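You operate a simulated robot arm through the tools that you are given. There is no shell and no other tool. Be economical: measure what you need, move in short steps, check, and stop when the job is done.

The job below is to be done with a simulated robot arm. You get a single attempt, and the scene is never put back.

Task
Set both plant pots in the seed tray, put its lid on and turn the white vent tab open.
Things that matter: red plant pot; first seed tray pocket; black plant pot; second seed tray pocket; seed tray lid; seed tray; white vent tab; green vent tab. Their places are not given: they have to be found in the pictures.

Only the result counts: the job must be done as asked and must still hold three seconds after the hand-in. Knocking over, shifting, dropping, spilling or breaking anything else fails it. A push-on lid holds only when it is set on centred and level and pressed home; a screw cap is set on level and turned clockwise until tight.

Robot
A 5-joint arm with a two-finger parallel gripper, fixed in place. Base frame: the origin is at the foot of the arm, x ahead of it, y to its left, z up; the work surface is at about z = 0. Lengths are in mm, angles in rad, forces in N, time in s.
With the tool pointing down near the work surface it reaches from about 260 to 600 mm from the base axis. Its first joint turns from -1.152 to 1.152 rad. The tool tilts only in the upright plane through the base axis and itself; it spins freely about its own axis. Payload 1.57 kg.
The tool frame sits at the grasp point between the pads (the TCP): z along the fingers, y along the line on which they close. The tips reach 30 mm beyond it. The gripper opens to 80 mm. The fingers are 17 mm wide and 12 mm thick; the gripper's body (40 by 82 mm) begins 80 mm behind the TCP.
Orientation is that of the tool frame in the base frame, as a unit quaternion [x, y, z, w]. With the fingers straight down and closing along the base's y, the tool's x points along the base's -x, its y along +y and its z along -z.

Tools
- The arm moves only by the tool nudge_tool. Its argument "deltas" is a list of rows, each a list of 7 numbers: the shift along the tool's x, y, z in units of 30 mm (1.0 is 30 mm), then the turn, a rotation vector about the tool's x, y, z in units of 8 degrees (1.0 is 8 degrees), then the opening in per cent of the stroke, from 0 (shut) to 100 (fully open). In form: [[tx, ty, tz, rx, ry, rz, claw], ...]. A call has 1 to 12 rows; each row shifts and turns the commanded pose from where the row before left it, along the tool's axes as they then stand. A call with a number of a shift or a turn outside -1 to 1 is refused whole. Rows are played at 5 a second. More than 50 mm and 0.15 rad between two rows, or a gripper value outside its range, and nothing of the call is played. Where a pose cannot be reached the arm comes as near as it can. A force on the tool above 40 N (or 10 N above the force at the start of the call, whichever is more), or a blocked arm, ends the call early, and 0.2 s more pass. Each finger travels about 153 mm/s and halts on what it meets, pressing with about 32 N; the grip force reading is that of the motor and also rises with nothing between the fingers. The clock runs only during rows and for 0.2 s after the last one: add rows that do not move to give the fingers time. The reply holds the time, the measured pose of the TCP, the force on the tool along the base axes, the opening and the grip force, in the units named above and with some noise, and new pictures: "pictures" is both (left out), scene, wrist or none.
- Cameras (640 x 400 px; columns grow to the right, rows downward): "scene" is fixed at [47.4, 397.8, 535.9]; the picture's right is [-0.67, -0.74, 0.00], its down [-0.34, 0.31, -0.89] and it looks along [0.66, -0.60, -0.46] (base axes); focal length 233 px, centre (320, 200). "wrist" rides on the gripper at [-32, 0, -78] in the tool frame; the picture's right is [0.00, -1.00, 0.00], its down [0.97, 0.00, -0.24] and it looks along [0.24, 0.00, 0.97] (tool axes); focal length 218 px, centre (320, 200).
- point_at(camera, pixels): for up to 12 pixels [column, row] of the newest picture of that camera ("zoom" is the newest enlarged one), the place [x, y, z] in the base frame of the surface seen there, good to about 2 mm. The clock stands still meanwhile.
- zoom(camera, box): a new picture of the part [left, top, right, bottom] of that camera's present view, enlarged. The clock stands still meanwhile.
- hand_in(): hands the job in; it is judged then, once.

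Go step by step. Measure first, check grasps and placings, and put right what went wrong. The budget is 80 turns and 120 pictures, counting those below and the enlarged ones. Unless the task says otherwise, let go and move clear before handing in, and close with one line.

The tools are called after "Request:" by a JSON object that holds its "method" and its "body". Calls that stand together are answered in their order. nudge_tool: Moves the arm, as the interface text tells. Its arguments: {"type":"object","properties":{"deltas":{"type":"array","items":{"type":"array","items":{"type":"number"}}},"pictures":{"type":"string","enum":["both","scene","wrist","none"]}},"required":["deltas"]} The other tools are called the same way: point_at (camera, pixels) gives the place of the surface under pixels of a picture; zoom (camera, box) takes an enlarged picture of a part of a camera's view; hand_in () hands the job in.

At the start:

```text
clock: 0.0
tool_pos: [332.7, 76.6, 425.1]
ee_rot: [0.001, 1.0, 0.0, 0.0]
contact_force: [0.0, 0.0, 0.4]
opening: 79.9
grip_force: 0.1
```

scene: 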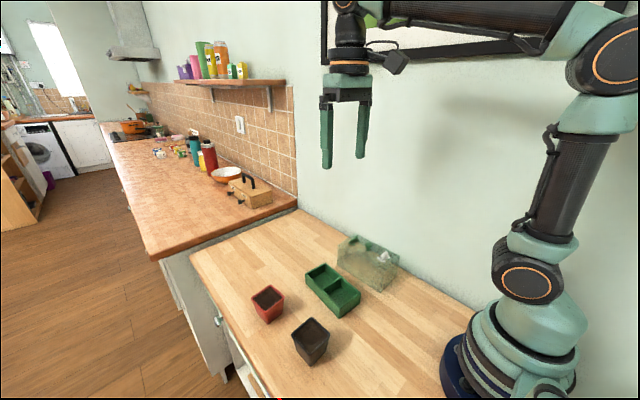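
wrist: 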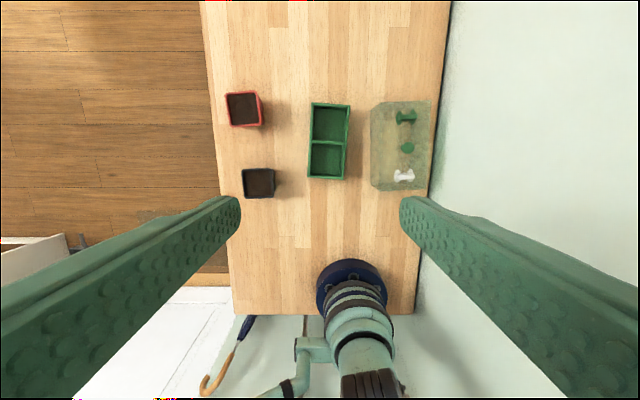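

The wrist picture shows the red pot (244,109), black pot (259,183), tray (328,140) and lid (400,145). I'll enlarge both views to measure.

Request:
{"method": "zoom", "body": {"camera": "wrist", "box": [210, 80, 450, 230]}}

Request:
{"method": "zoom", "body": {"camera": "scene", "box": [230, 220, 422, 380]}}

```text
2.67 times, centred on (330, 155) of wrist
```

zoom: 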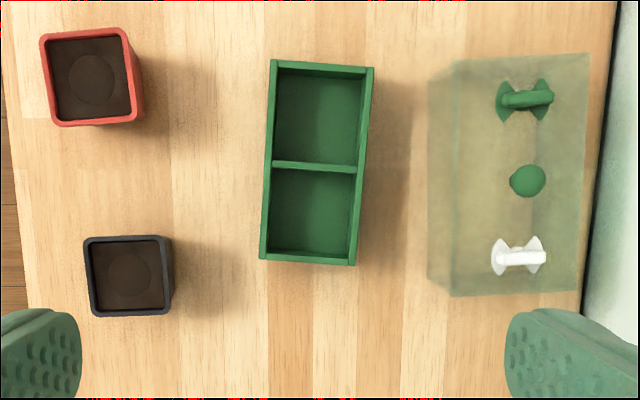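

```text
2.50 times, centred on (326, 300) of scene
```

zoom: 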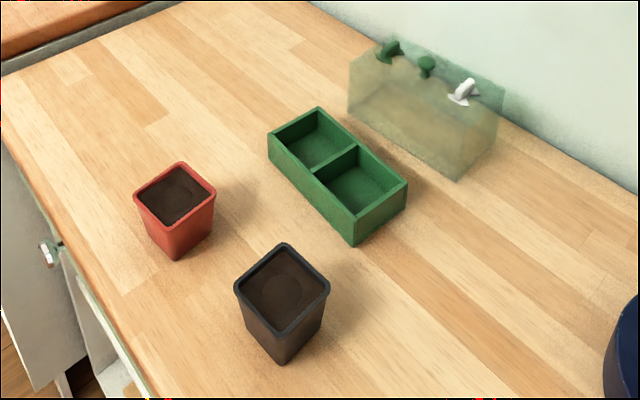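

The enlarged scene view is clear; I'll measure the pots, tray and lid in it first.

Request:
{"method": "point_at", "body": {"camera": "zoom", "pixels": [[136, 198], [181, 165], [214, 191], [176, 227], [237, 287], [284, 246], [327, 288], [278, 333], [175, 257], [279, 362], [178, 192], [281, 287]]}}

Request:
{"method": "point_at", "body": {"camera": "zoom", "pixels": [[270, 135], [318, 109], [405, 183], [354, 217], [354, 243], [333, 163], [310, 150], [365, 190], [350, 62], [458, 180], [461, 140], [502, 98]]}}

Request:
{"method": "point_at", "body": {"camera": "zoom", "pixels": [[387, 45], [388, 58], [427, 60], [427, 72], [465, 88], [460, 98], [472, 82], [400, 85], [480, 110], [378, 38]]}}

Request:
{"method": "zoom", "body": {"camera": "wrist", "box": [300, 90, 444, 200]}}

```text
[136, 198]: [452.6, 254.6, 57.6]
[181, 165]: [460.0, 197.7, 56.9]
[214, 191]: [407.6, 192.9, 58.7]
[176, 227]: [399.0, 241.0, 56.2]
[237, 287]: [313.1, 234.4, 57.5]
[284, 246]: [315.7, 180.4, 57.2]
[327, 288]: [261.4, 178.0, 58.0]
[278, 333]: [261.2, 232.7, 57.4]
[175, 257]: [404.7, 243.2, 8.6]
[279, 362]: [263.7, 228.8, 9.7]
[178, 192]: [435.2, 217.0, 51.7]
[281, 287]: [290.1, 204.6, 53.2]
```

```text
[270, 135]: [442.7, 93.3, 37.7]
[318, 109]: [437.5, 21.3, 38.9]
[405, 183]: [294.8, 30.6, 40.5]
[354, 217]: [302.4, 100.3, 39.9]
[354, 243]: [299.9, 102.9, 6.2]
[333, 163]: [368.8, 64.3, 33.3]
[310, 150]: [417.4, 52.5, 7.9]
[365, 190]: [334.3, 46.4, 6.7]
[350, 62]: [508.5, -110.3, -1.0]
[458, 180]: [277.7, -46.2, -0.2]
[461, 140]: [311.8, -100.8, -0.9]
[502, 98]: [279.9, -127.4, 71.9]
```

```text
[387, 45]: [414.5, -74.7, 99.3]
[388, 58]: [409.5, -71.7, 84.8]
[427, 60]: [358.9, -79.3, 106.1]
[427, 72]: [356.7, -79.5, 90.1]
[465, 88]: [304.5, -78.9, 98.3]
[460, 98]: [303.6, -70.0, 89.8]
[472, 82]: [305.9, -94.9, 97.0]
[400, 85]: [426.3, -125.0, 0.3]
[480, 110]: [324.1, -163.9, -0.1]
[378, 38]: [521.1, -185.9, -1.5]
```

```text
3.64 times, centred on (372, 145) of wrist
```

zoom: 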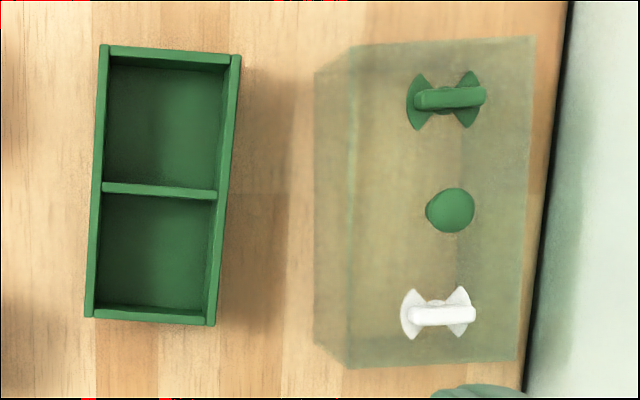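

Pots are about 54 mm wide and 58 mm high, the tray is centred near (369,61) and the lid knob near (358,-79). I'll move above the red pot for a closer look.

Request:
{"method": "nudge_tool", "body": {"deltas": [[-0.46, 0.69, 0.976, 0, 0, 0, 100], [-0.46, 0.69, 0.976, 0, 0, 0, 100], [-0.46, 0.69, 0.976, 0, 0, 0, 100], [-0.46, 0.69, 0.976, 0, 0, 0, 100], [-0.46, 0.69, 0.976, 0, 0, 0, 100], [-0.46, 0.69, 0.976, 0, 0, 0, 100], [-0.46, 0.69, 0.976, 0, 0, 0, 100], [0, 0, 0, 0, 0, 0, 100], [0, 0, 0, 0, 0, 0, 100]], "pictures": "wrist"}}

```text
clock: 2.0
tool_pos: [428.9, 222.6, 218.7]
ee_rot: [0.0, 1.0, 0.001, 0.001]
contact_force: [-0.2, 0.3, -0.7]
opening: 80.2
grip_force: 0.0
```

wrist: 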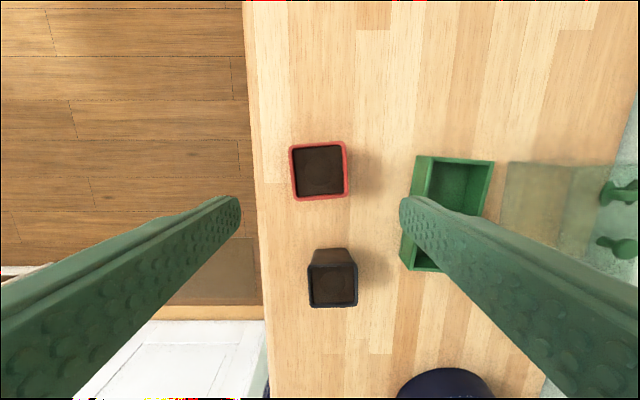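

Request:
{"method": "point_at", "body": {"camera": "wrist", "pixels": [[291, 148], [345, 143], [347, 195], [294, 200], [310, 265], [355, 264], [357, 305], [311, 306], [320, 172], [333, 287]]}}

Request:
{"method": "zoom", "body": {"camera": "wrist", "box": [270, 120, 510, 320]}}

```text
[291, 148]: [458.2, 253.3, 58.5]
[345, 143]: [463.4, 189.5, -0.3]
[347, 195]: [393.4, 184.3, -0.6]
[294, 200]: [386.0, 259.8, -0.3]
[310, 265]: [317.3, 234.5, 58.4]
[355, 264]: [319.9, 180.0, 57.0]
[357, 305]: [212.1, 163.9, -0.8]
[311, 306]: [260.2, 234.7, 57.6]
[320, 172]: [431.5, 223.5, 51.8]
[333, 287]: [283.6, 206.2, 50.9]
```

```text
2.00 times, centred on (390, 220) of wrist
```

zoom: 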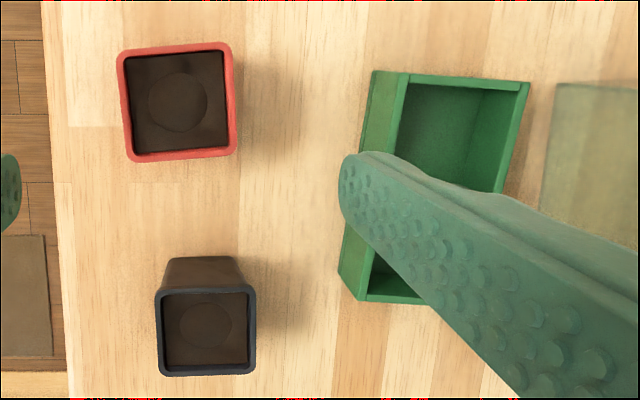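

The red rim is centred near (432,223) with about +6° of yaw, and the black one near (290,206) with about +2.5°. I'll go down over the red pot, keeping the tips above tray-rim height for later placing, and close.

Request:
{"method": "nudge_tool", "body": {"deltas": [[-0.1, 0.03, 0.84, 0, 0, -0.75, 100], [0, 0, 0.84, 0, 0, 0, 100], [0, 0, 0.84, 0, 0, 0, 100], [0, 0, 0.84, 0, 0, 0, 100], [0, 0, 0.84, 0, 0, 0, 100], [0, 0, 0.84, 0, 0, 0, 100], [0, 0, 0, 0, 0, 0, 100], [0, 0, 0, 0, 0, 0, 100]], "pictures": "both"}}

```text
clock: 3.8
tool_pos: [429.9, 222.9, 70.9]
ee_rot: [-0.052, 0.999, -0.001, 0.0]
contact_force: [0.5, 0.4, 0.0]
opening: 79.9
grip_force: 0.1
```

scene: 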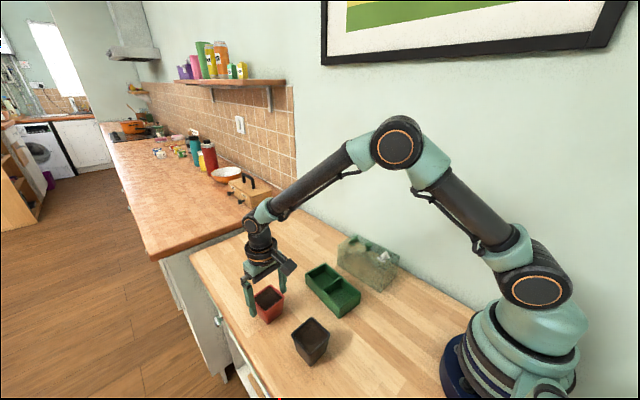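
wrist: 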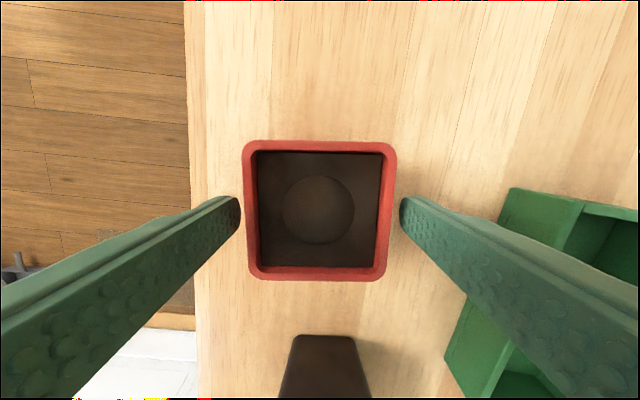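

The pot is centred between the fingers (rim columns 243–396, tips at row 212). I'll go down 3 mm more and close.

Request:
{"method": "nudge_tool", "body": {"deltas": [[0, 0, 0.1, 0, 0, 0, 100], [0, 0, 0, 0, 0, 0, 85], [0, 0, 0, 0, 0, 0, 60], [0, 0, 0, 0, 0, 0, 60], [0, 0, 0, 0, 0, 0, 60]], "pictures": "wrist"}}

```text
clock: 5.0
tool_pos: [430.8, 223.4, 66.5]
ee_rot: [-0.053, 0.999, 0.0, 0.0]
contact_force: [0.5, 1.5, 2.3]
opening: 59.0
grip_force: 31.9
```

wrist: 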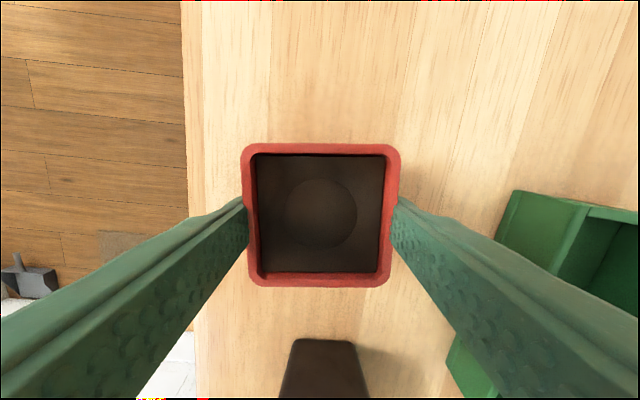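

Gripped at 59 mm with 32 N. I'll lift 90 mm and carry it over the far pocket, turning to the tray's yaw of about -3.3°.

Request:
{"method": "nudge_tool", "body": {"deltas": [[0, 0, -0.5, 0, 0, 0, 60], [0, 0, -1, 0, 0, 0.75, 60], [0, 0, -1, 0, 0, 0, 60], [0, 0, -0.5, 0, 0, 0, 60], [0.15, -0.9, 0, 0, 0, 0, 60], [0.15, -0.9, 0, 0, 0, 0, 60], [0.15, -0.9, 0, 0, 0, 0, 60], [0.15, -0.9, 0, 0, 0, 0, 60], [0.15, -0.9, 0, 0, 0, 0, 60], [0.15, -0.9, 0, 0, 0, 0, 60], [0, 0, 0, 0, 0, 0.41, 60], [0, 0, 0, 0, 0, 0, 60]], "pictures": "both"}}

```text
clock: 7.6
tool_pos: [404.8, 60.8, 155.6]
ee_rot: [0.03, 1.0, 0.0, 0.0]
contact_force: [-0.7, 1.2, -2.3]
opening: 59.2
grip_force: 32.0
```

scene: 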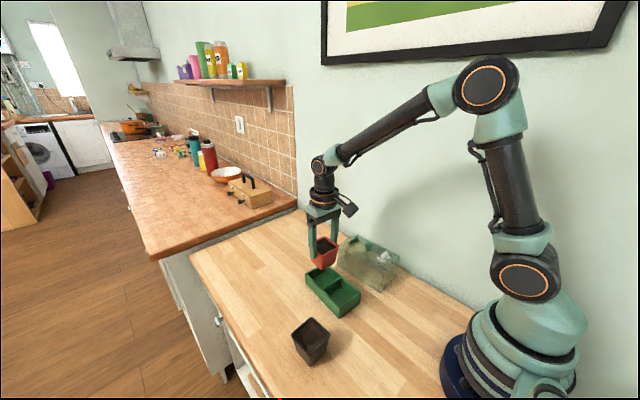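
wrist: 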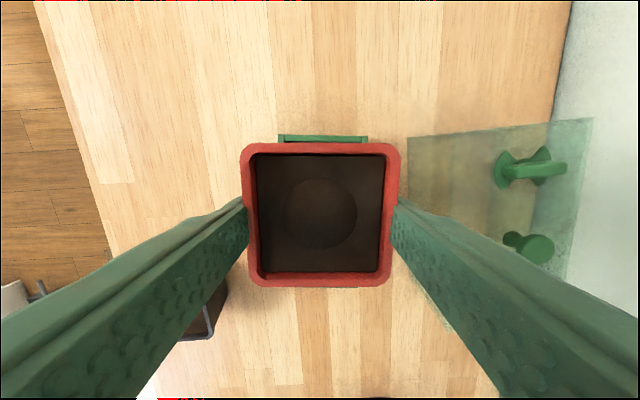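

The tray's far edge shows at (278–368,138), parallel to the pot. I'll measure it to fix the pocket centre.

Request:
{"method": "point_at", "body": {"camera": "wrist", "pixels": [[280, 138], [323, 138], [365, 139], [283, 142], [362, 142]]}}

Request:
{"method": "zoom", "body": {"camera": "scene", "box": [280, 220, 408, 330]}}

```text
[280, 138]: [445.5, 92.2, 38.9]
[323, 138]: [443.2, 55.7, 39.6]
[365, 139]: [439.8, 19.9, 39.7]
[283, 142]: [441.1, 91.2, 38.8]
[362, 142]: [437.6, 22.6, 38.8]
```

```text
3.64 times, centred on (344, 275) of scene
```

zoom: 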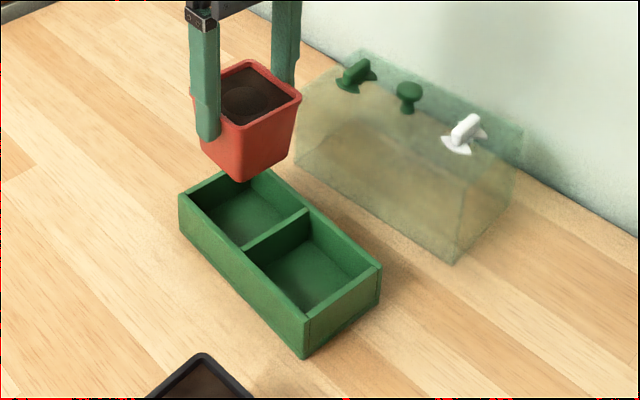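

Request:
{"method": "point_at", "body": {"camera": "zoom", "pixels": [[181, 196], [304, 319], [379, 268], [247, 251], [308, 211], [310, 218], [252, 255], [188, 195], [303, 310], [368, 268], [240, 245], [303, 213]]}}

```text
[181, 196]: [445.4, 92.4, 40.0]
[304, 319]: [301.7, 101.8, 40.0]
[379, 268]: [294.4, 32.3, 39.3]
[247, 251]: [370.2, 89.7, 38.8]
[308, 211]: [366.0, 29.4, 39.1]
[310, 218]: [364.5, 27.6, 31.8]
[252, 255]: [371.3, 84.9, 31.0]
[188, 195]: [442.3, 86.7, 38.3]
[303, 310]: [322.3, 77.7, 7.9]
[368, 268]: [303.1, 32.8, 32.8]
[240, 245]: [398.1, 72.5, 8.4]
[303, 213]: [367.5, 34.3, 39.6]
```

The tray centre is (370.4,61.5) with a yaw of -4°, so the far pocket is at (405,59) and the pot is nearly over it. I'll lower to just above the floor.

Request:
{"method": "nudge_tool", "body": {"deltas": [[-0.06, -0.05, 0.8, 0, 0, 0.08, 60], [0, 0, 0.8, 0, 0, 0, 60], [0, 0, 0.7, 0, 0, 0, 60], [0, 0, 0.3, 0, 0, 0, 60], [0, 0, 0.07, 0, 0, 0, 60], [0, 0, 0, 0, 0, 0, 60]], "pictures": "both"}}

```text
clock: 9.0
tool_pos: [407.9, 59.5, 75.4]
ee_rot: [0.034, 0.999, -0.001, 0.0]
contact_force: [-0.4, -0.3, -0.8]
opening: 58.8
grip_force: 31.3
```

scene: 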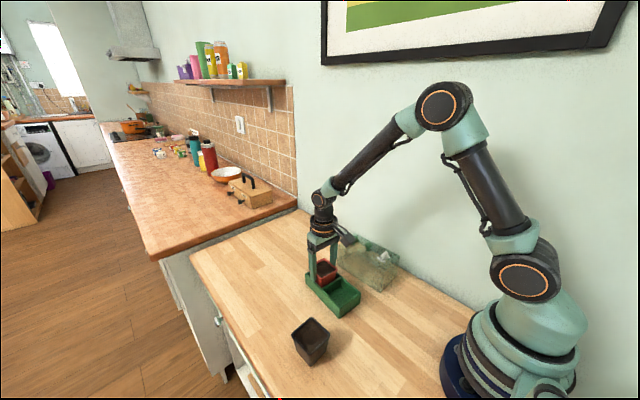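
wrist: 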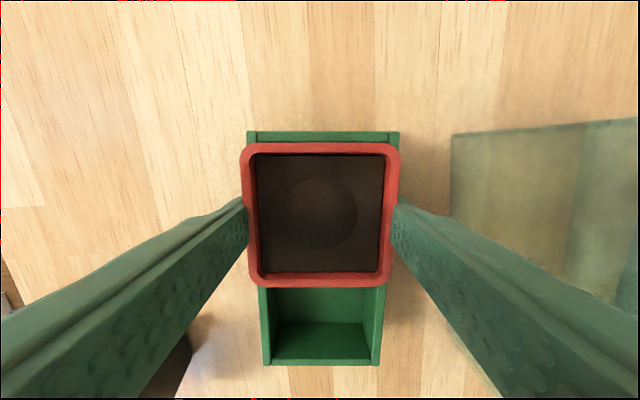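

The pot sits in the pocket about 1.5 mm above the floor. I'll lower it until it touches.

Request:
{"method": "nudge_tool", "body": {"deltas": [[0.05, -0.03, 0.03, 0, 0, 0, 60], [0, 0, 0.03, 0, 0, 0, 60], [0, 0, 0, 0, 0, 0, 60]], "pictures": "none"}}

Request:
{"method": "zoom", "body": {"camera": "scene", "box": [290, 230, 386, 330]}}

Request:
{"method": "point_at", "body": {"camera": "wrist", "pixels": [[320, 147], [320, 279], [320, 362], [323, 136], [247, 200], [393, 200]]}}

```text
clock: 9.8
tool_pos: [405.3, 57.2, 74.0]
ee_rot: [0.033, 0.999, 0.0, -0.001]
contact_force: [0.3, 0.0, -0.5]
opening: 58.8
grip_force: 31.9
```

```text
4.00 times, centred on (338, 280) of scene
```

zoom: 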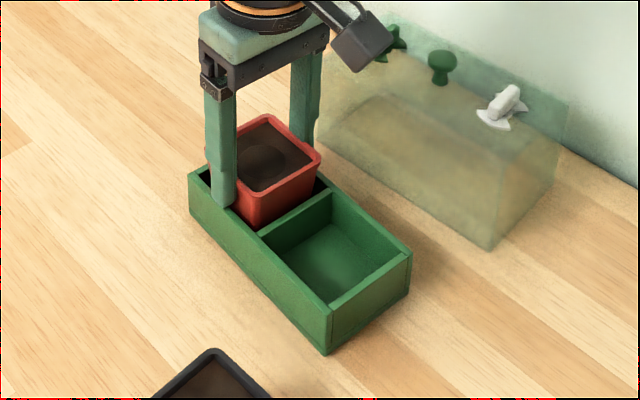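

```text
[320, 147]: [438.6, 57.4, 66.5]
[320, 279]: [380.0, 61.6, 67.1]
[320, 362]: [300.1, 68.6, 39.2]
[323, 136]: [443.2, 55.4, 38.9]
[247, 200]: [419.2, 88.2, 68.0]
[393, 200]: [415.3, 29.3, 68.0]
```

The rim is at about z 67, so the pot is about 1 mm above the floor; I'll press down gently in small steps until there's contact.

Request:
{"method": "nudge_tool", "body": {"deltas": [[0.03, 0, 0.03, 0, 0, 0, 60], [0, 0, 0.03, 0, 0, 0, 60], [0, 0, 0, 0, 0, 0, 60]], "pictures": "none"}}

```text
clock: 10.6
tool_pos: [405.1, 60.5, 73.0]
ee_rot: [0.034, 0.999, 0.0, 0.002]
contact_force: [-1.1, -1.2, 23.8]
opening: 59.4
grip_force: 32.1
```

A 23.8 N upward force means it's on the floor. I'll back off a hair, release, rise and look.

Request:
{"method": "nudge_tool", "body": {"deltas": [[0, 0, -0.02, 0, 0, 0, 60], [0, 0, 0, 0, 0, 0, 80], [0, 0, 0, 0, 0, 0, 100], [0, 0, 0, 0, 0, 0, 100], [0, 0, -0.5, 0, 0, 0, 100], [0, 0, -1, 0, 0, 0, 100], [0, 0, -1, 0, 0, 0, 100], [0, 0, -1, 0, 0, 0, 100], [0, 0, 0, 0, 0, 0, 100]], "pictures": "both"}}

```text
clock: 12.6
tool_pos: [404.3, 57.6, 177.4]
ee_rot: [0.033, 0.999, 0.001, 0.0]
contact_force: [0.3, 0.3, 0.5]
opening: 80.0
grip_force: 0.0
```

scene: 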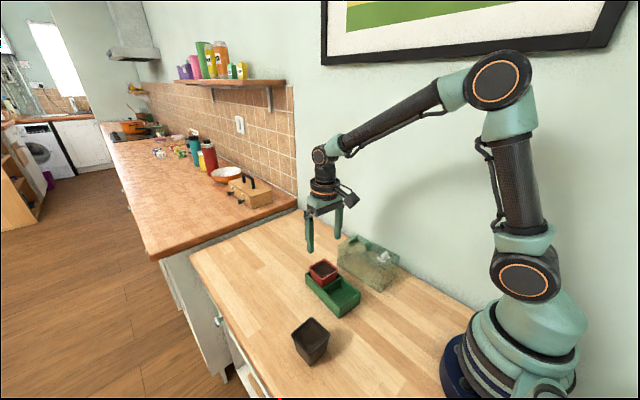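
wrist: 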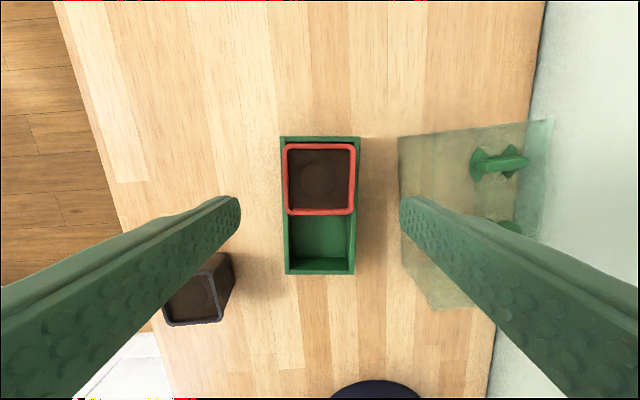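

The red pot stands upright in the far pocket. Now I'll go over to the black pot.

Request:
{"method": "nudge_tool", "body": {"deltas": [[0, 0, 0, 0, 0, -0.5, 100], [0.76, 0.98, 0, 0, 0, 0, 100], [0.76, 0.98, 0, 0, 0, 0, 100], [0.76, 0.98, 0, 0, 0, 0, 100], [0.76, 0.98, 0, 0, 0, 0, 100], [0.76, 0.98, 0, 0, 0, 0, 100], [0, 0, 0.5, 0, 0, -0.31, 100], [0, 0, 0.5, 0, 0, 0, 100], [0, 0, 0, 0, 0, 0, 100]], "pictures": "wrist"}}

```text
clock: 14.6
tool_pos: [288.0, 206.3, 147.0]
ee_rot: [-0.022, 1.0, -0.001, 0.0]
contact_force: [0.5, -0.2, 0.2]
opening: 80.2
grip_force: 0.1
```

wrist: 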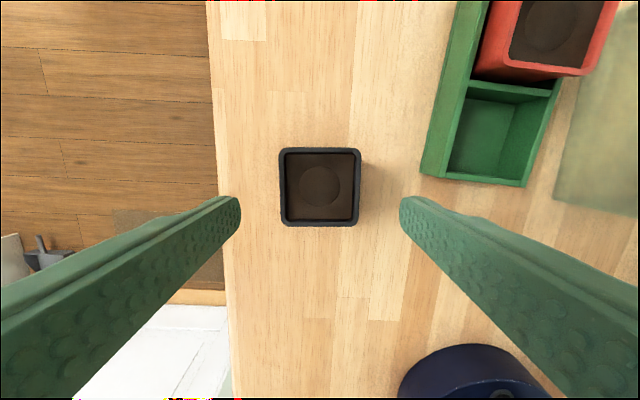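

The black pot is centred under the gripper (column 320). I'll descend 80 mm and close.

Request:
{"method": "nudge_tool", "body": {"deltas": [[0, 0, 0.8, 0, 0, -0.1, 100], [0, 0, 0.8, 0, 0, 0, 100], [0, 0, 0.7, 0, 0, 0, 100], [0, 0, 0.38, 0, 0, 0, 100], [0, 0, 0, 0, 0, 0, 100], [0, 0, 0, 0, 0, 0, 85], [0, 0, 0, 0, 0, 0, 60], [0, 0, 0, 0, 0, 0, 60], [0, 0, 0, 0, 0, 0, 60]], "pictures": "wrist"}}

```text
clock: 16.6
tool_pos: [289.1, 205.6, 68.2]
ee_rot: [-0.029, 1.0, 0.0, 0.001]
contact_force: [0.5, 0.6, 0.0]
opening: 59.0
grip_force: 32.2
```

wrist: 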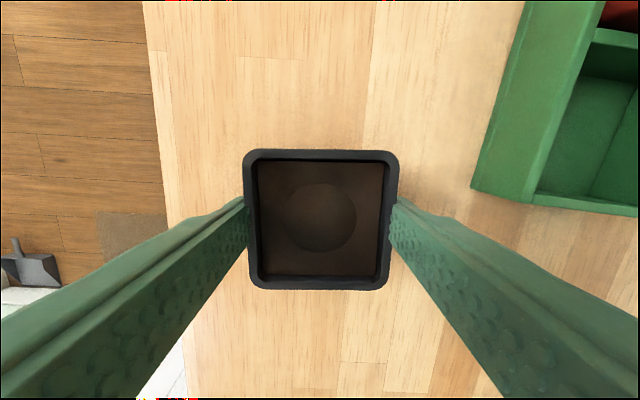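

Gripped at 59 mm. I'll lift it and carry it over the near pocket at (335.5,64).

Request:
{"method": "nudge_tool", "body": {"deltas": [[0, 0, -0.5, 0, 0, 0, 60], [0, 0, -1, 0, 0, 0.41, 60], [0, 0, -1, 0, 0, 0, 60], [0, 0, -0.5, 0, 0, 0, 60], [-0.306, -0.946, 0, 0, 0, 0, 60], [-0.306, -0.946, 0, 0, 0, 0, 60], [-0.306, -0.946, 0, 0, 0, 0, 60], [-0.306, -0.946, 0, 0, 0, 0, 60], [-0.306, -0.946, 0, 0, 0, 0, 60], [0, 0, 0, 0, 0, 0.5, 60], [0, 0, 0, 0, 0, 0, 60]], "pictures": "wrist"}}

```text
clock: 19.0
tool_pos: [337.2, 64.2, 157.6]
ee_rot: [0.035, 0.999, -0.001, 0.0]
contact_force: [0.1, -0.5, -0.5]
opening: 59.1
grip_force: 31.9
```

wrist: 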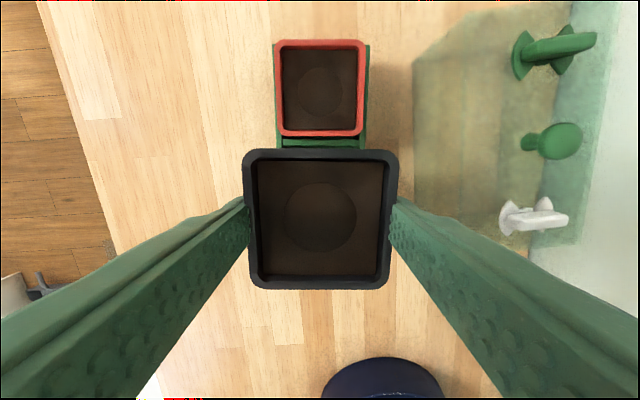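

The tray's columns are centred on 320, so it's aligned. I'll lower it into the pocket.

Request:
{"method": "nudge_tool", "body": {"deltas": [[0.03, 0, 0.8, 0, 0, 0, 60], [0, 0, 0.8, 0, 0, 0, 60], [0, 0, 0.7, 0, 0, 0, 60], [0, 0, 0.36, 0, 0, 0, 60], [0, 0, 0, 0, 0, 0, 60]], "pictures": "wrist"}}

Request:
{"method": "zoom", "body": {"camera": "scene", "box": [290, 230, 386, 330]}}

```text
clock: 20.2
tool_pos: [336.2, 64.1, 77.5]
ee_rot: [0.034, 0.999, 0.0, 0.0]
contact_force: [0.1, 0.2, -1.7]
opening: 58.9
grip_force: 31.7
```

wrist: 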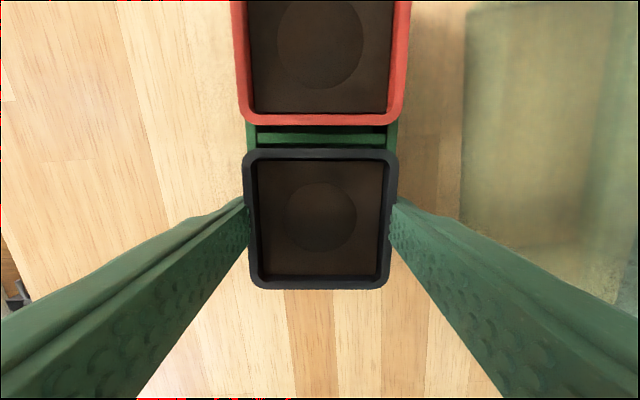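

```text
4.00 times, centred on (338, 280) of scene
```

zoom: 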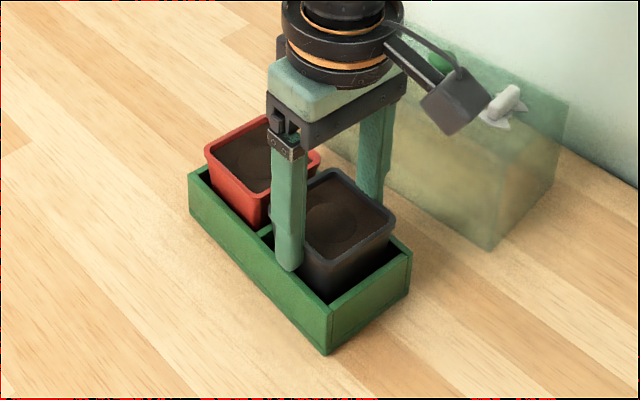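

It's in the pocket and clear of the walls. I'll lower it to contact.

Request:
{"method": "nudge_tool", "body": {"deltas": [[0, 0, 0.03, 0, 0, 0, 60], [0, 0, 0.03, 0, 0, 0, 60], [0, 0, 0.03, 0, 0, 0, 60], [0, 0, 0.02, 0, 0, 0, 60], [0, 0, 0, 0, 0, 0, 60]], "pictures": "none"}}

```text
clock: 21.4
tool_pos: [335.8, 64.0, 75.5]
ee_rot: [0.034, 0.999, 0.0, -0.001]
contact_force: [-4.4, 2.5, 17.1]
opening: 58.9
grip_force: 32.0
```

Contact at 17 N: the pot is down. I'll release it, rise and look at the tray.

Request:
{"method": "nudge_tool", "body": {"deltas": [[0, 0, -0.02, 0, 0, 0, 60], [0, 0, 0, 0, 0, 0, 80], [0, 0, 0, 0, 0, 0, 100], [0, 0, 0, 0, 0, 0, 100], [0, 0, -0.5, 0, 0, 0, 100], [0, 0, -1, 0, 0, 0, 100], [0, 0, -1, 0, 0, 0, 100], [0, 0, -1, 0, 0, 0, 100], [0, 0, 0, 0, 0, 0, 100]], "pictures": "both"}}

```text
clock: 23.4
tool_pos: [334.4, 62.5, 180.6]
ee_rot: [0.034, 0.999, 0.001, 0.0]
contact_force: [0.8, 0.1, 0.9]
opening: 80.1
grip_force: 0.1
```

scene: 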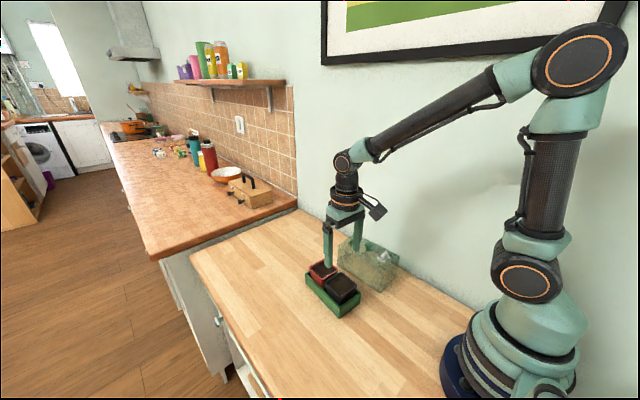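
wrist: 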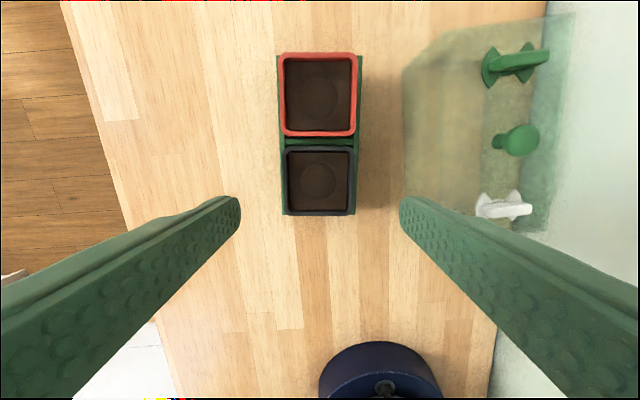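

Both pots stand in their pockets. I'll move above the lid knob near (358,-79) for a close look.

Request:
{"method": "nudge_tool", "body": {"deltas": [[0, 0, -0.5, 0, 0, -0.5, 100], [-0.15, -0.94, -0.3, 0, 0, 0, 100], [-0.15, -0.94, 0, 0, 0, 0, 100], [-0.15, -0.94, 0, 0, 0, 0, 100], [-0.15, -0.94, 0, 0, 0, 0, 100], [-0.15, -0.94, 0, 0, 0, 0, 100], [0, 0, 0, 0, 0, 0, 100], [0, 0, 0, 0, 0, 0, 100]], "pictures": "both"}}

Request:
{"method": "zoom", "body": {"camera": "wrist", "box": [220, 60, 420, 300]}}

Request:
{"method": "zoom", "body": {"camera": "scene", "box": [330, 225, 410, 295]}}

```text
clock: 25.2
tool_pos: [357.1, -75.6, 204.7]
ee_rot: [-0.001, 1.0, -0.001, 0.0]
contact_force: [0.6, -0.2, 1.2]
opening: 80.1
grip_force: 0.0
```

scene: 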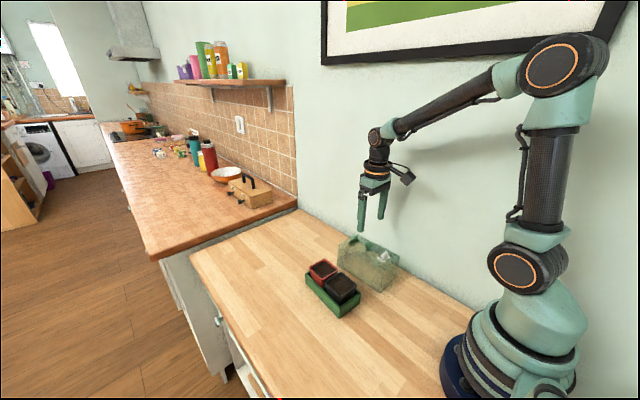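
wrist: 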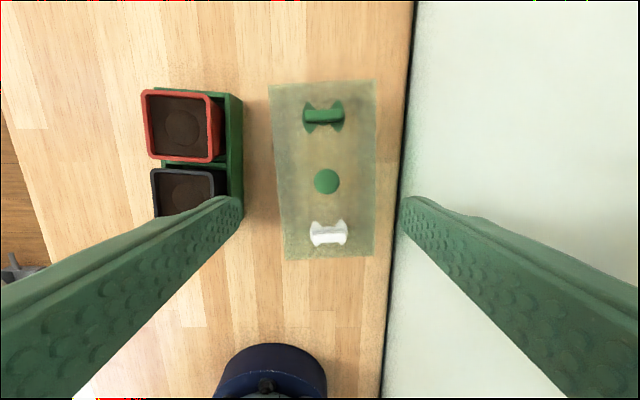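

```text
1.67 times, centred on (320, 180) of wrist
```

zoom: 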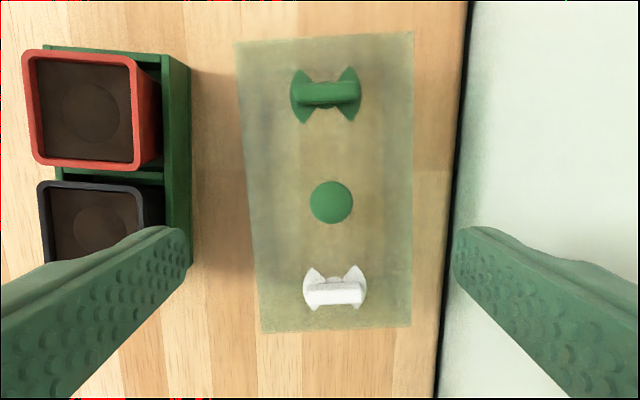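

```text
5.71 times, centred on (370, 260) of scene
```

zoom: 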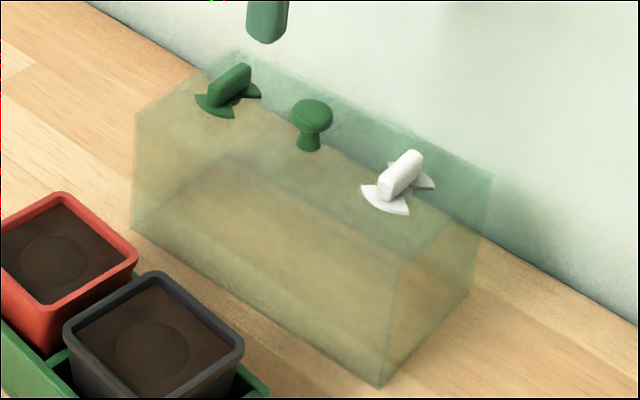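

The lid is about 150×80 mm with the knob in the middle and each tab's bar lying along y. I'll measure the knob, tabs and lid corners for its yaw.

Request:
{"method": "point_at", "body": {"camera": "wrist", "pixels": [[327, 181], [313, 181], [340, 181], [327, 168], [327, 194], [305, 117], [343, 116], [311, 234], [346, 233], [322, 107], [328, 222], [323, 125]]}}

Request:
{"method": "point_at", "body": {"camera": "wrist", "pixels": [[270, 86], [375, 80], [286, 259], [374, 256], [233, 94], [242, 180], [240, 96], [300, 180], [355, 180]]}}

Request:
{"method": "point_at", "body": {"camera": "zoom", "pixels": [[136, 117], [236, 52], [493, 178], [409, 256], [135, 228], [380, 385], [467, 290], [312, 105], [312, 120], [308, 148], [300, 210], [460, 240]]}}

```text
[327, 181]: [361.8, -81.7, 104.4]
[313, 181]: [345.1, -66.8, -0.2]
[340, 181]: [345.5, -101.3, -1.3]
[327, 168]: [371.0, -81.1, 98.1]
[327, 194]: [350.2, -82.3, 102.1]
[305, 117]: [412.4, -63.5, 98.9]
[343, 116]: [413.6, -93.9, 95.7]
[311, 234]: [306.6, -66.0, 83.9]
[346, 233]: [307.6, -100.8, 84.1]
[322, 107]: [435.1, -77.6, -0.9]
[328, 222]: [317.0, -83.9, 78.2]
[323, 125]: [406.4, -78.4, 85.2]
```

```text
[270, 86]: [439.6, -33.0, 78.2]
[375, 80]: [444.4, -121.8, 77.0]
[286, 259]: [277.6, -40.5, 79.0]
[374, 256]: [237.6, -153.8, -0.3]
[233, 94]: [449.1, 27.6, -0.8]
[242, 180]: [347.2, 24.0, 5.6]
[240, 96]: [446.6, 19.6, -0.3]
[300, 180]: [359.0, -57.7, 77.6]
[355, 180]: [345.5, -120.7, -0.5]
```

```text
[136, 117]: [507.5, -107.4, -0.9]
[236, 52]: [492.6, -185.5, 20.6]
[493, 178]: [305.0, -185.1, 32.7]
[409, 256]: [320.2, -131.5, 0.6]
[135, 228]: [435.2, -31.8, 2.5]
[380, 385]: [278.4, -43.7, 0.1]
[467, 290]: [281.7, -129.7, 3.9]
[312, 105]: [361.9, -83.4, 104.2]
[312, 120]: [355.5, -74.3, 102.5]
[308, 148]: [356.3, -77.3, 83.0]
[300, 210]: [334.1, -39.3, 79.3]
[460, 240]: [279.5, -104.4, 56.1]
```

The knob is at (360.5,-81.5) with its top at z 105, the lid's top plate is at about z 78, its yaw is about +2.7° and it measures 162×87. I'll descend on the knob with narrowed fingers, and re-measure the tray in the scene view.

Request:
{"method": "nudge_tool", "body": {"deltas": [[-0.113, -0.193, 0.5, 0, 0, 0, 70], [0, 0, 0.8, 0, 0, -0.34, 70], [0, 0, 0.8, 0, 0, 0, 70], [0, 0, 0.7, 0, 0, 0, 70], [0, 0, 0.3, 0, 0, 0, 70], [0, 0, 0, 0, 0, 0, 70]], "pictures": "wrist"}}

Request:
{"method": "zoom", "body": {"camera": "scene", "box": [290, 225, 402, 325]}}

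```text
clock: 26.6
tool_pos: [362.6, -84.2, 111.7]
ee_rot: [-0.024, 1.0, -0.001, -0.001]
contact_force: [-10.6, 0.9, 29.2]
opening: 56.0
grip_force: 0.0
```

wrist: 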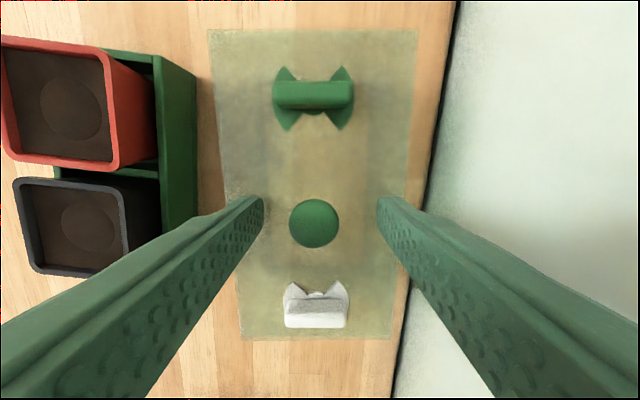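

```text
4.00 times, centred on (346, 275) of scene
```

zoom: 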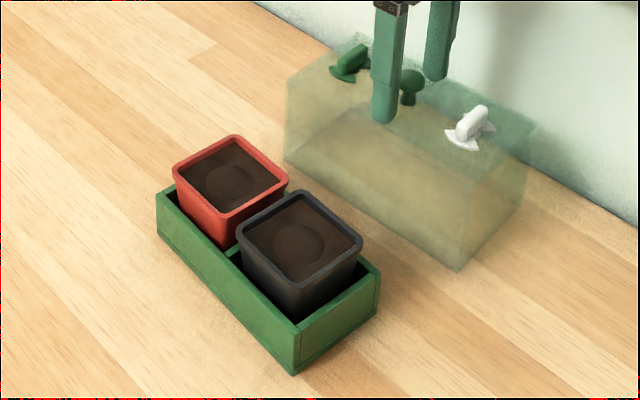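

Fingertips touch the lid's top plate (29 N), and the knob at (314,223) lies about 2.5 mm to the left. I'll rise 4 mm, shift and measure the tray.

Request:
{"method": "nudge_tool", "body": {"deltas": [[0, 0, -0.13, 0, 0, 0, 70], [0, 0.09, 0, 0, 0, 0, 70], [0, 0, 0, 0, 0, 0, 70]], "pictures": "wrist"}}

Request:
{"method": "point_at", "body": {"camera": "zoom", "pixels": [[158, 196], [296, 331], [379, 270], [296, 369], [190, 216], [340, 300], [362, 238], [240, 236], [302, 280], [174, 167], [287, 183], [305, 200]]}}

```text
clock: 27.4
tool_pos: [362.1, -80.5, 114.1]
ee_rot: [-0.024, 1.0, 0.0, 0.0]
contact_force: [0.0, -0.6, -0.4]
opening: 55.8
grip_force: 0.1
```

wrist: 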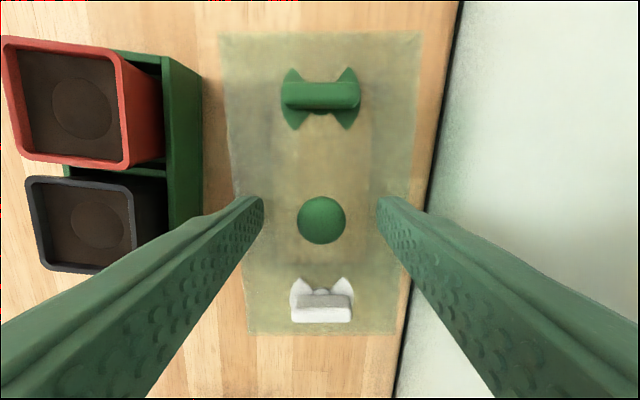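

```text
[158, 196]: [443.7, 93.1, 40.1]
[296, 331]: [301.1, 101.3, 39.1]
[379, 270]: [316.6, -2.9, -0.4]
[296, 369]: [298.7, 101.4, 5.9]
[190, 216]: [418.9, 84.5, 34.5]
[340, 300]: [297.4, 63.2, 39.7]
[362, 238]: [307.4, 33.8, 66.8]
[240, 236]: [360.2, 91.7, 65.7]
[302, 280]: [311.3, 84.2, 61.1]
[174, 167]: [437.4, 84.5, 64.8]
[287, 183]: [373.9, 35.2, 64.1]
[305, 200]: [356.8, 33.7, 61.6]
```

The tray hasn't moved and the knob is centred at column 321. I'll close on the knob.

Request:
{"method": "nudge_tool", "body": {"deltas": [[0, 0, 0, 0, 0, 0, 40], [0, 0, 0, 0, 0, 0, 15], [0, 0, 0, 0, 0, 0, 0], [0, 0, 0, 0, 0, 0, 0]], "pictures": "wrist"}}

```text
clock: 28.4
tool_pos: [361.4, -80.8, 114.5]
ee_rot: [-0.024, 1.0, 0.001, 0.0]
contact_force: [0.5, 0.1, -0.1]
opening: 21.0
grip_force: 31.9
```

wrist: 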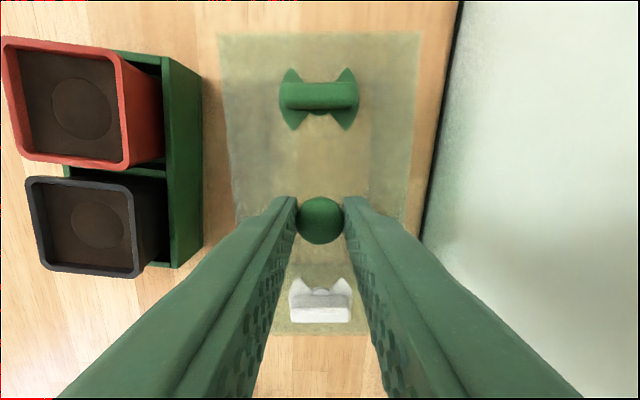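

Knob gripped at 21 mm. I'll lift 85 mm and check the hang.

Request:
{"method": "nudge_tool", "body": {"deltas": [[0, 0, -0.3, 0, 0, 0, 0], [0, 0, -0.6, 0, 0, 0, 0], [0, 0, -0.8, 0, 0, 0, 0], [0, 0, -0.7, 0, 0, 0, 0], [0, 0, -0.5, 0, 0, 0, 0], [0, 0, 0, 0, 0, 0, 0]], "pictures": "wrist"}}

Request:
{"method": "zoom", "body": {"camera": "scene", "box": [290, 175, 450, 325]}}

```text
clock: 29.8
tool_pos: [362.0, -80.6, 200.6]
ee_rot: [-0.025, 1.0, 0.0, 0.0]
contact_force: [0.8, 0.7, -1.0]
opening: 20.8
grip_force: 32.1
```

wrist: 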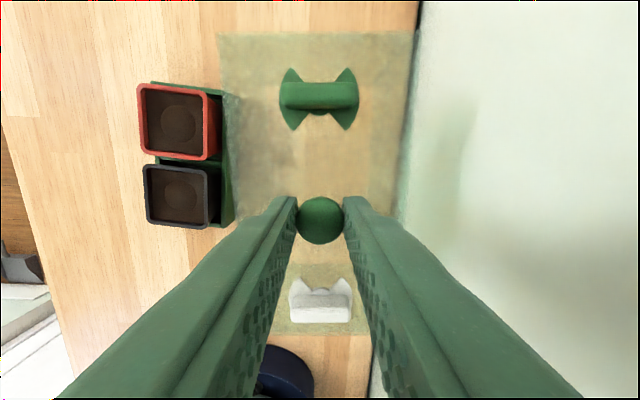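

```text
2.67 times, centred on (370, 250) of scene
```

zoom: 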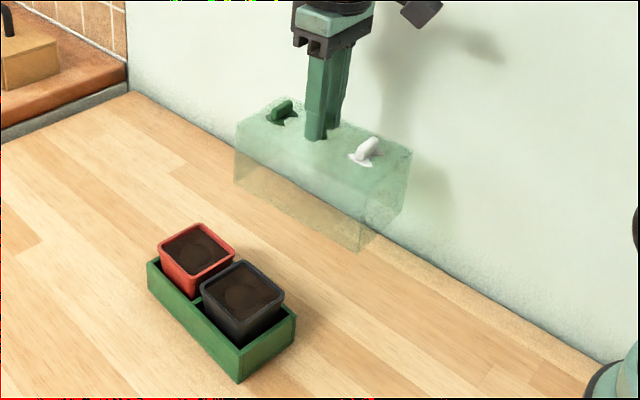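

The lid hangs level. I'll carry it over the tray centre (370.4,61.5) and turn it to -4°.

Request:
{"method": "nudge_tool", "body": {"deltas": [[0, 0, 0, 0, 0, 0.35, 0], [-0.03, 0.4, 0, 0, 0, 0, 0], [-0.05, 0.8, 0, 0, 0, 0, 0], [-0.05, 0.9, 0, 0, 0, 0, 0], [-0.05, 0.9, 0, 0, 0, 0, 0], [-0.05, 0.8, 0, 0, 0, 0, 0], [-0.03, 0.6, 0, 0, 0, 0, 0], [-0.02, 0.34, 0, 0, 0, 0, 0], [0, 0, 0, 0, 0, 0.5, 0], [0, 0, 0, 0, 0, 0, 0], [0, 0, 0, 0, 0, 0, 0]], "pictures": "both"}}

Request:
{"method": "zoom", "body": {"camera": "scene", "box": [280, 200, 408, 330]}}

```text
clock: 32.2
tool_pos: [369.3, 62.3, 201.8]
ee_rot: [0.035, 0.999, 0.0, 0.0]
contact_force: [0.6, -0.5, -1.2]
opening: 21.0
grip_force: 31.5
```

scene: 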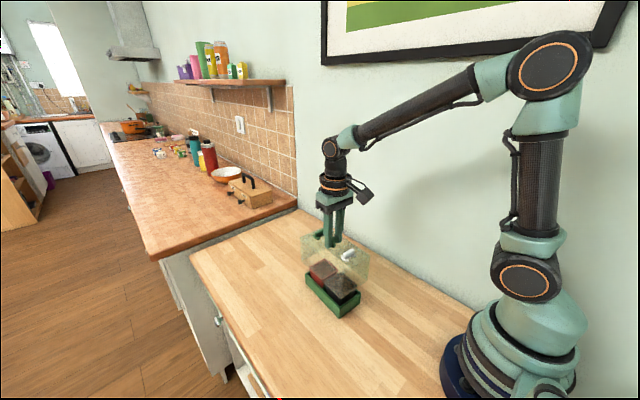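
wrist: 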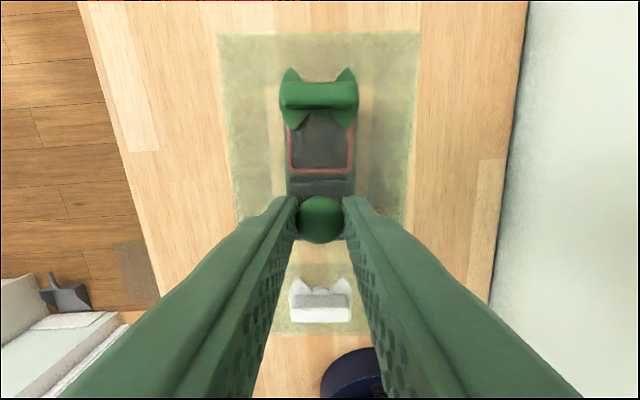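

```text
3.08 times, centred on (344, 265) of scene
```

zoom: 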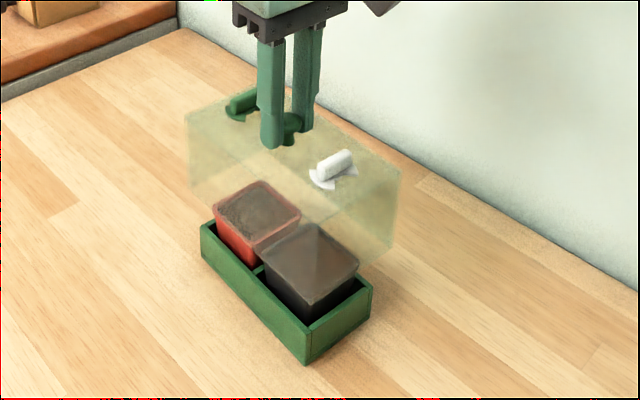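

The pots show centred under the lid (red rim columns 288–353). I'll lower 40 mm so the skirt is just above the tray rim, then check.

Request:
{"method": "nudge_tool", "body": {"deltas": [[-0.03, 0, 0.3, 0, 0, 0, 0], [0, -0.03, 0.4, 0, 0, 0, 0], [0, 0, 0.4, 0, 0, 0, 0], [0, 0, 0.2, 0, 0, 0, 0], [0, 0, 0, 0, 0, 0, 0]], "pictures": "wrist"}}

Request:
{"method": "zoom", "body": {"camera": "scene", "box": [290, 215, 386, 325]}}

Request:
{"method": "zoom", "body": {"camera": "wrist", "box": [200, 20, 440, 220]}}

```text
clock: 33.4
tool_pos: [370.3, 60.2, 163.3]
ee_rot: [0.035, 0.999, 0.0, 0.0]
contact_force: [-0.6, -0.6, -1.6]
opening: 20.9
grip_force: 31.3
```

wrist: 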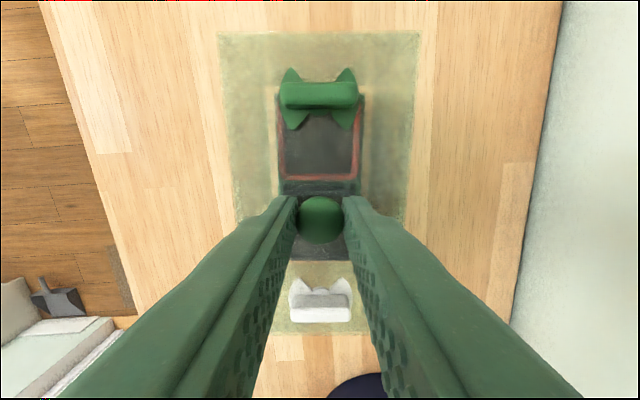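

```text
3.64 times, centred on (338, 270) of scene
```

zoom: 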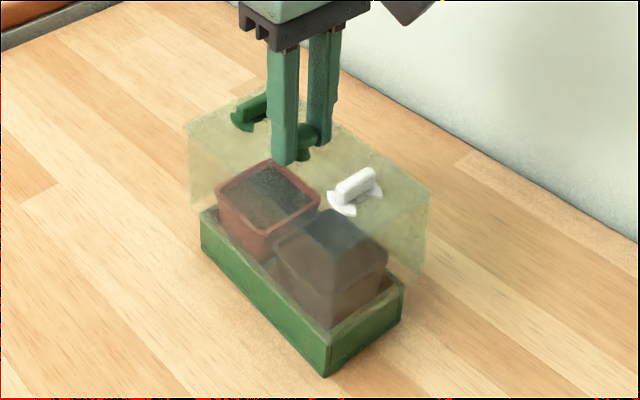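

```text
2.00 times, centred on (320, 120) of wrist
```

zoom: 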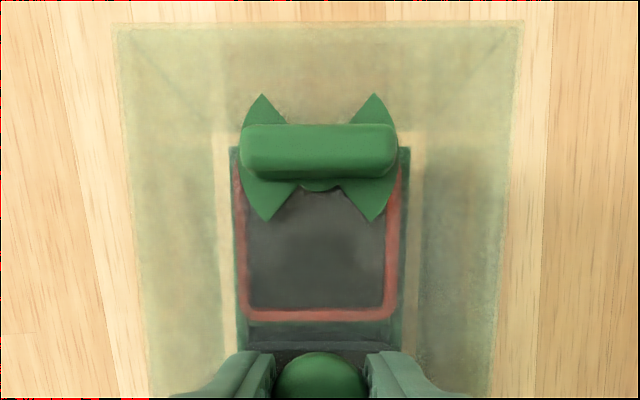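

Through the lid the tray is centred in the skirt opening (gaps of about 15 and 17 zoom px either side). I'll continue down slowly, watching the force.

Request:
{"method": "nudge_tool", "body": {"deltas": [[0, 0, 0.2, 0, 0, 0, 0], [0, 0, 0.2, 0, 0, 0, 0], [0, 0, 0.2, 0, 0, 0, 0], [0, 0, 0.15, 0, 0, 0, 0], [0, 0, 0, 0, 0, 0, 0]], "pictures": "wrist"}}

Request:
{"method": "zoom", "body": {"camera": "scene", "box": [290, 215, 386, 325]}}

Request:
{"method": "zoom", "body": {"camera": "wrist", "box": [200, 20, 440, 220]}}

```text
clock: 34.6
tool_pos: [370.8, 60.8, 139.9]
ee_rot: [0.034, 0.999, 0.0, 0.0]
contact_force: [0.2, -0.1, -0.4]
opening: 20.9
grip_force: 32.0
```

wrist: 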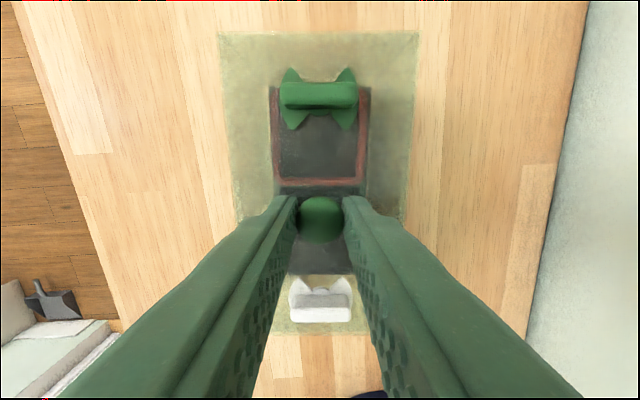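

```text
3.64 times, centred on (338, 270) of scene
```

zoom: 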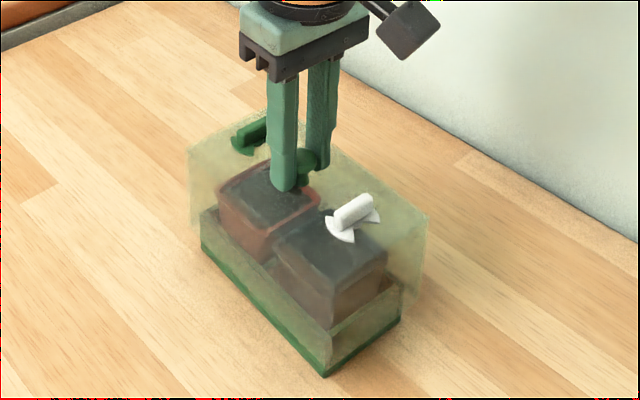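

```text
2.00 times, centred on (320, 120) of wrist
```

zoom: 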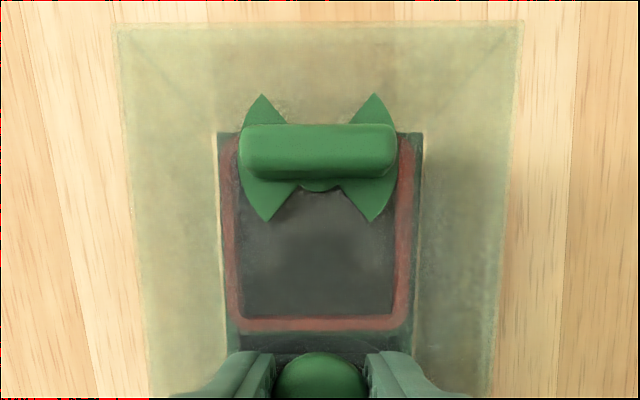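

The skirt slides outside the tray without force, its bottom now near z 25. I'll continue down until contact.

Request:
{"method": "nudge_tool", "body": {"deltas": [[0, 0, 0.2, 0, 0, 0, 0], [0, 0, 0.2, 0, 0, 0, 0], [0, 0, 0.15, 0, 0, 0, 0], [0, 0, 0.07, 0, 0, 0, 0], [0, 0, 0.07, 0, 0, 0, 0], [0, 0, 0.06, 0, 0, 0, 0], [0, 0, 0, 0, 0, 0, 0]], "pictures": "none"}}

Request:
{"method": "zoom", "body": {"camera": "scene", "box": [290, 215, 386, 325]}}

```text
clock: 36.2
tool_pos: [369.2, 60.6, 117.6]
ee_rot: [0.035, 0.999, 0.0, 0.0]
contact_force: [0.4, 1.4, -0.9]
opening: 21.1
grip_force: 32.2
```

```text
3.64 times, centred on (338, 270) of scene
```

zoom: 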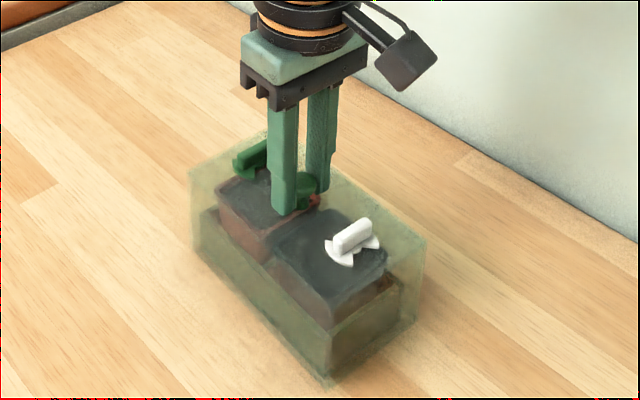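

No force yet, with the skirt bottom a few mm above the table. I'll take 1 mm steps to press it home.

Request:
{"method": "nudge_tool", "body": {"deltas": [[0, 0, 0.03, 0, 0, 0, 0], [0, 0, 0.03, 0, 0, 0, 0], [0, 0, 0.03, 0, 0, 0, 0], [0, 0, 0.03, 0, 0, 0, 0], [0, 0, 0, 0, 0, 0, 0]], "pictures": "none"}}

```text
clock: 37.4
tool_pos: [370.5, 60.9, 114.2]
ee_rot: [0.035, 0.999, 0.0, 0.002]
contact_force: [-0.4, -1.8, 10.9]
opening: 21.0
grip_force: 31.8
```

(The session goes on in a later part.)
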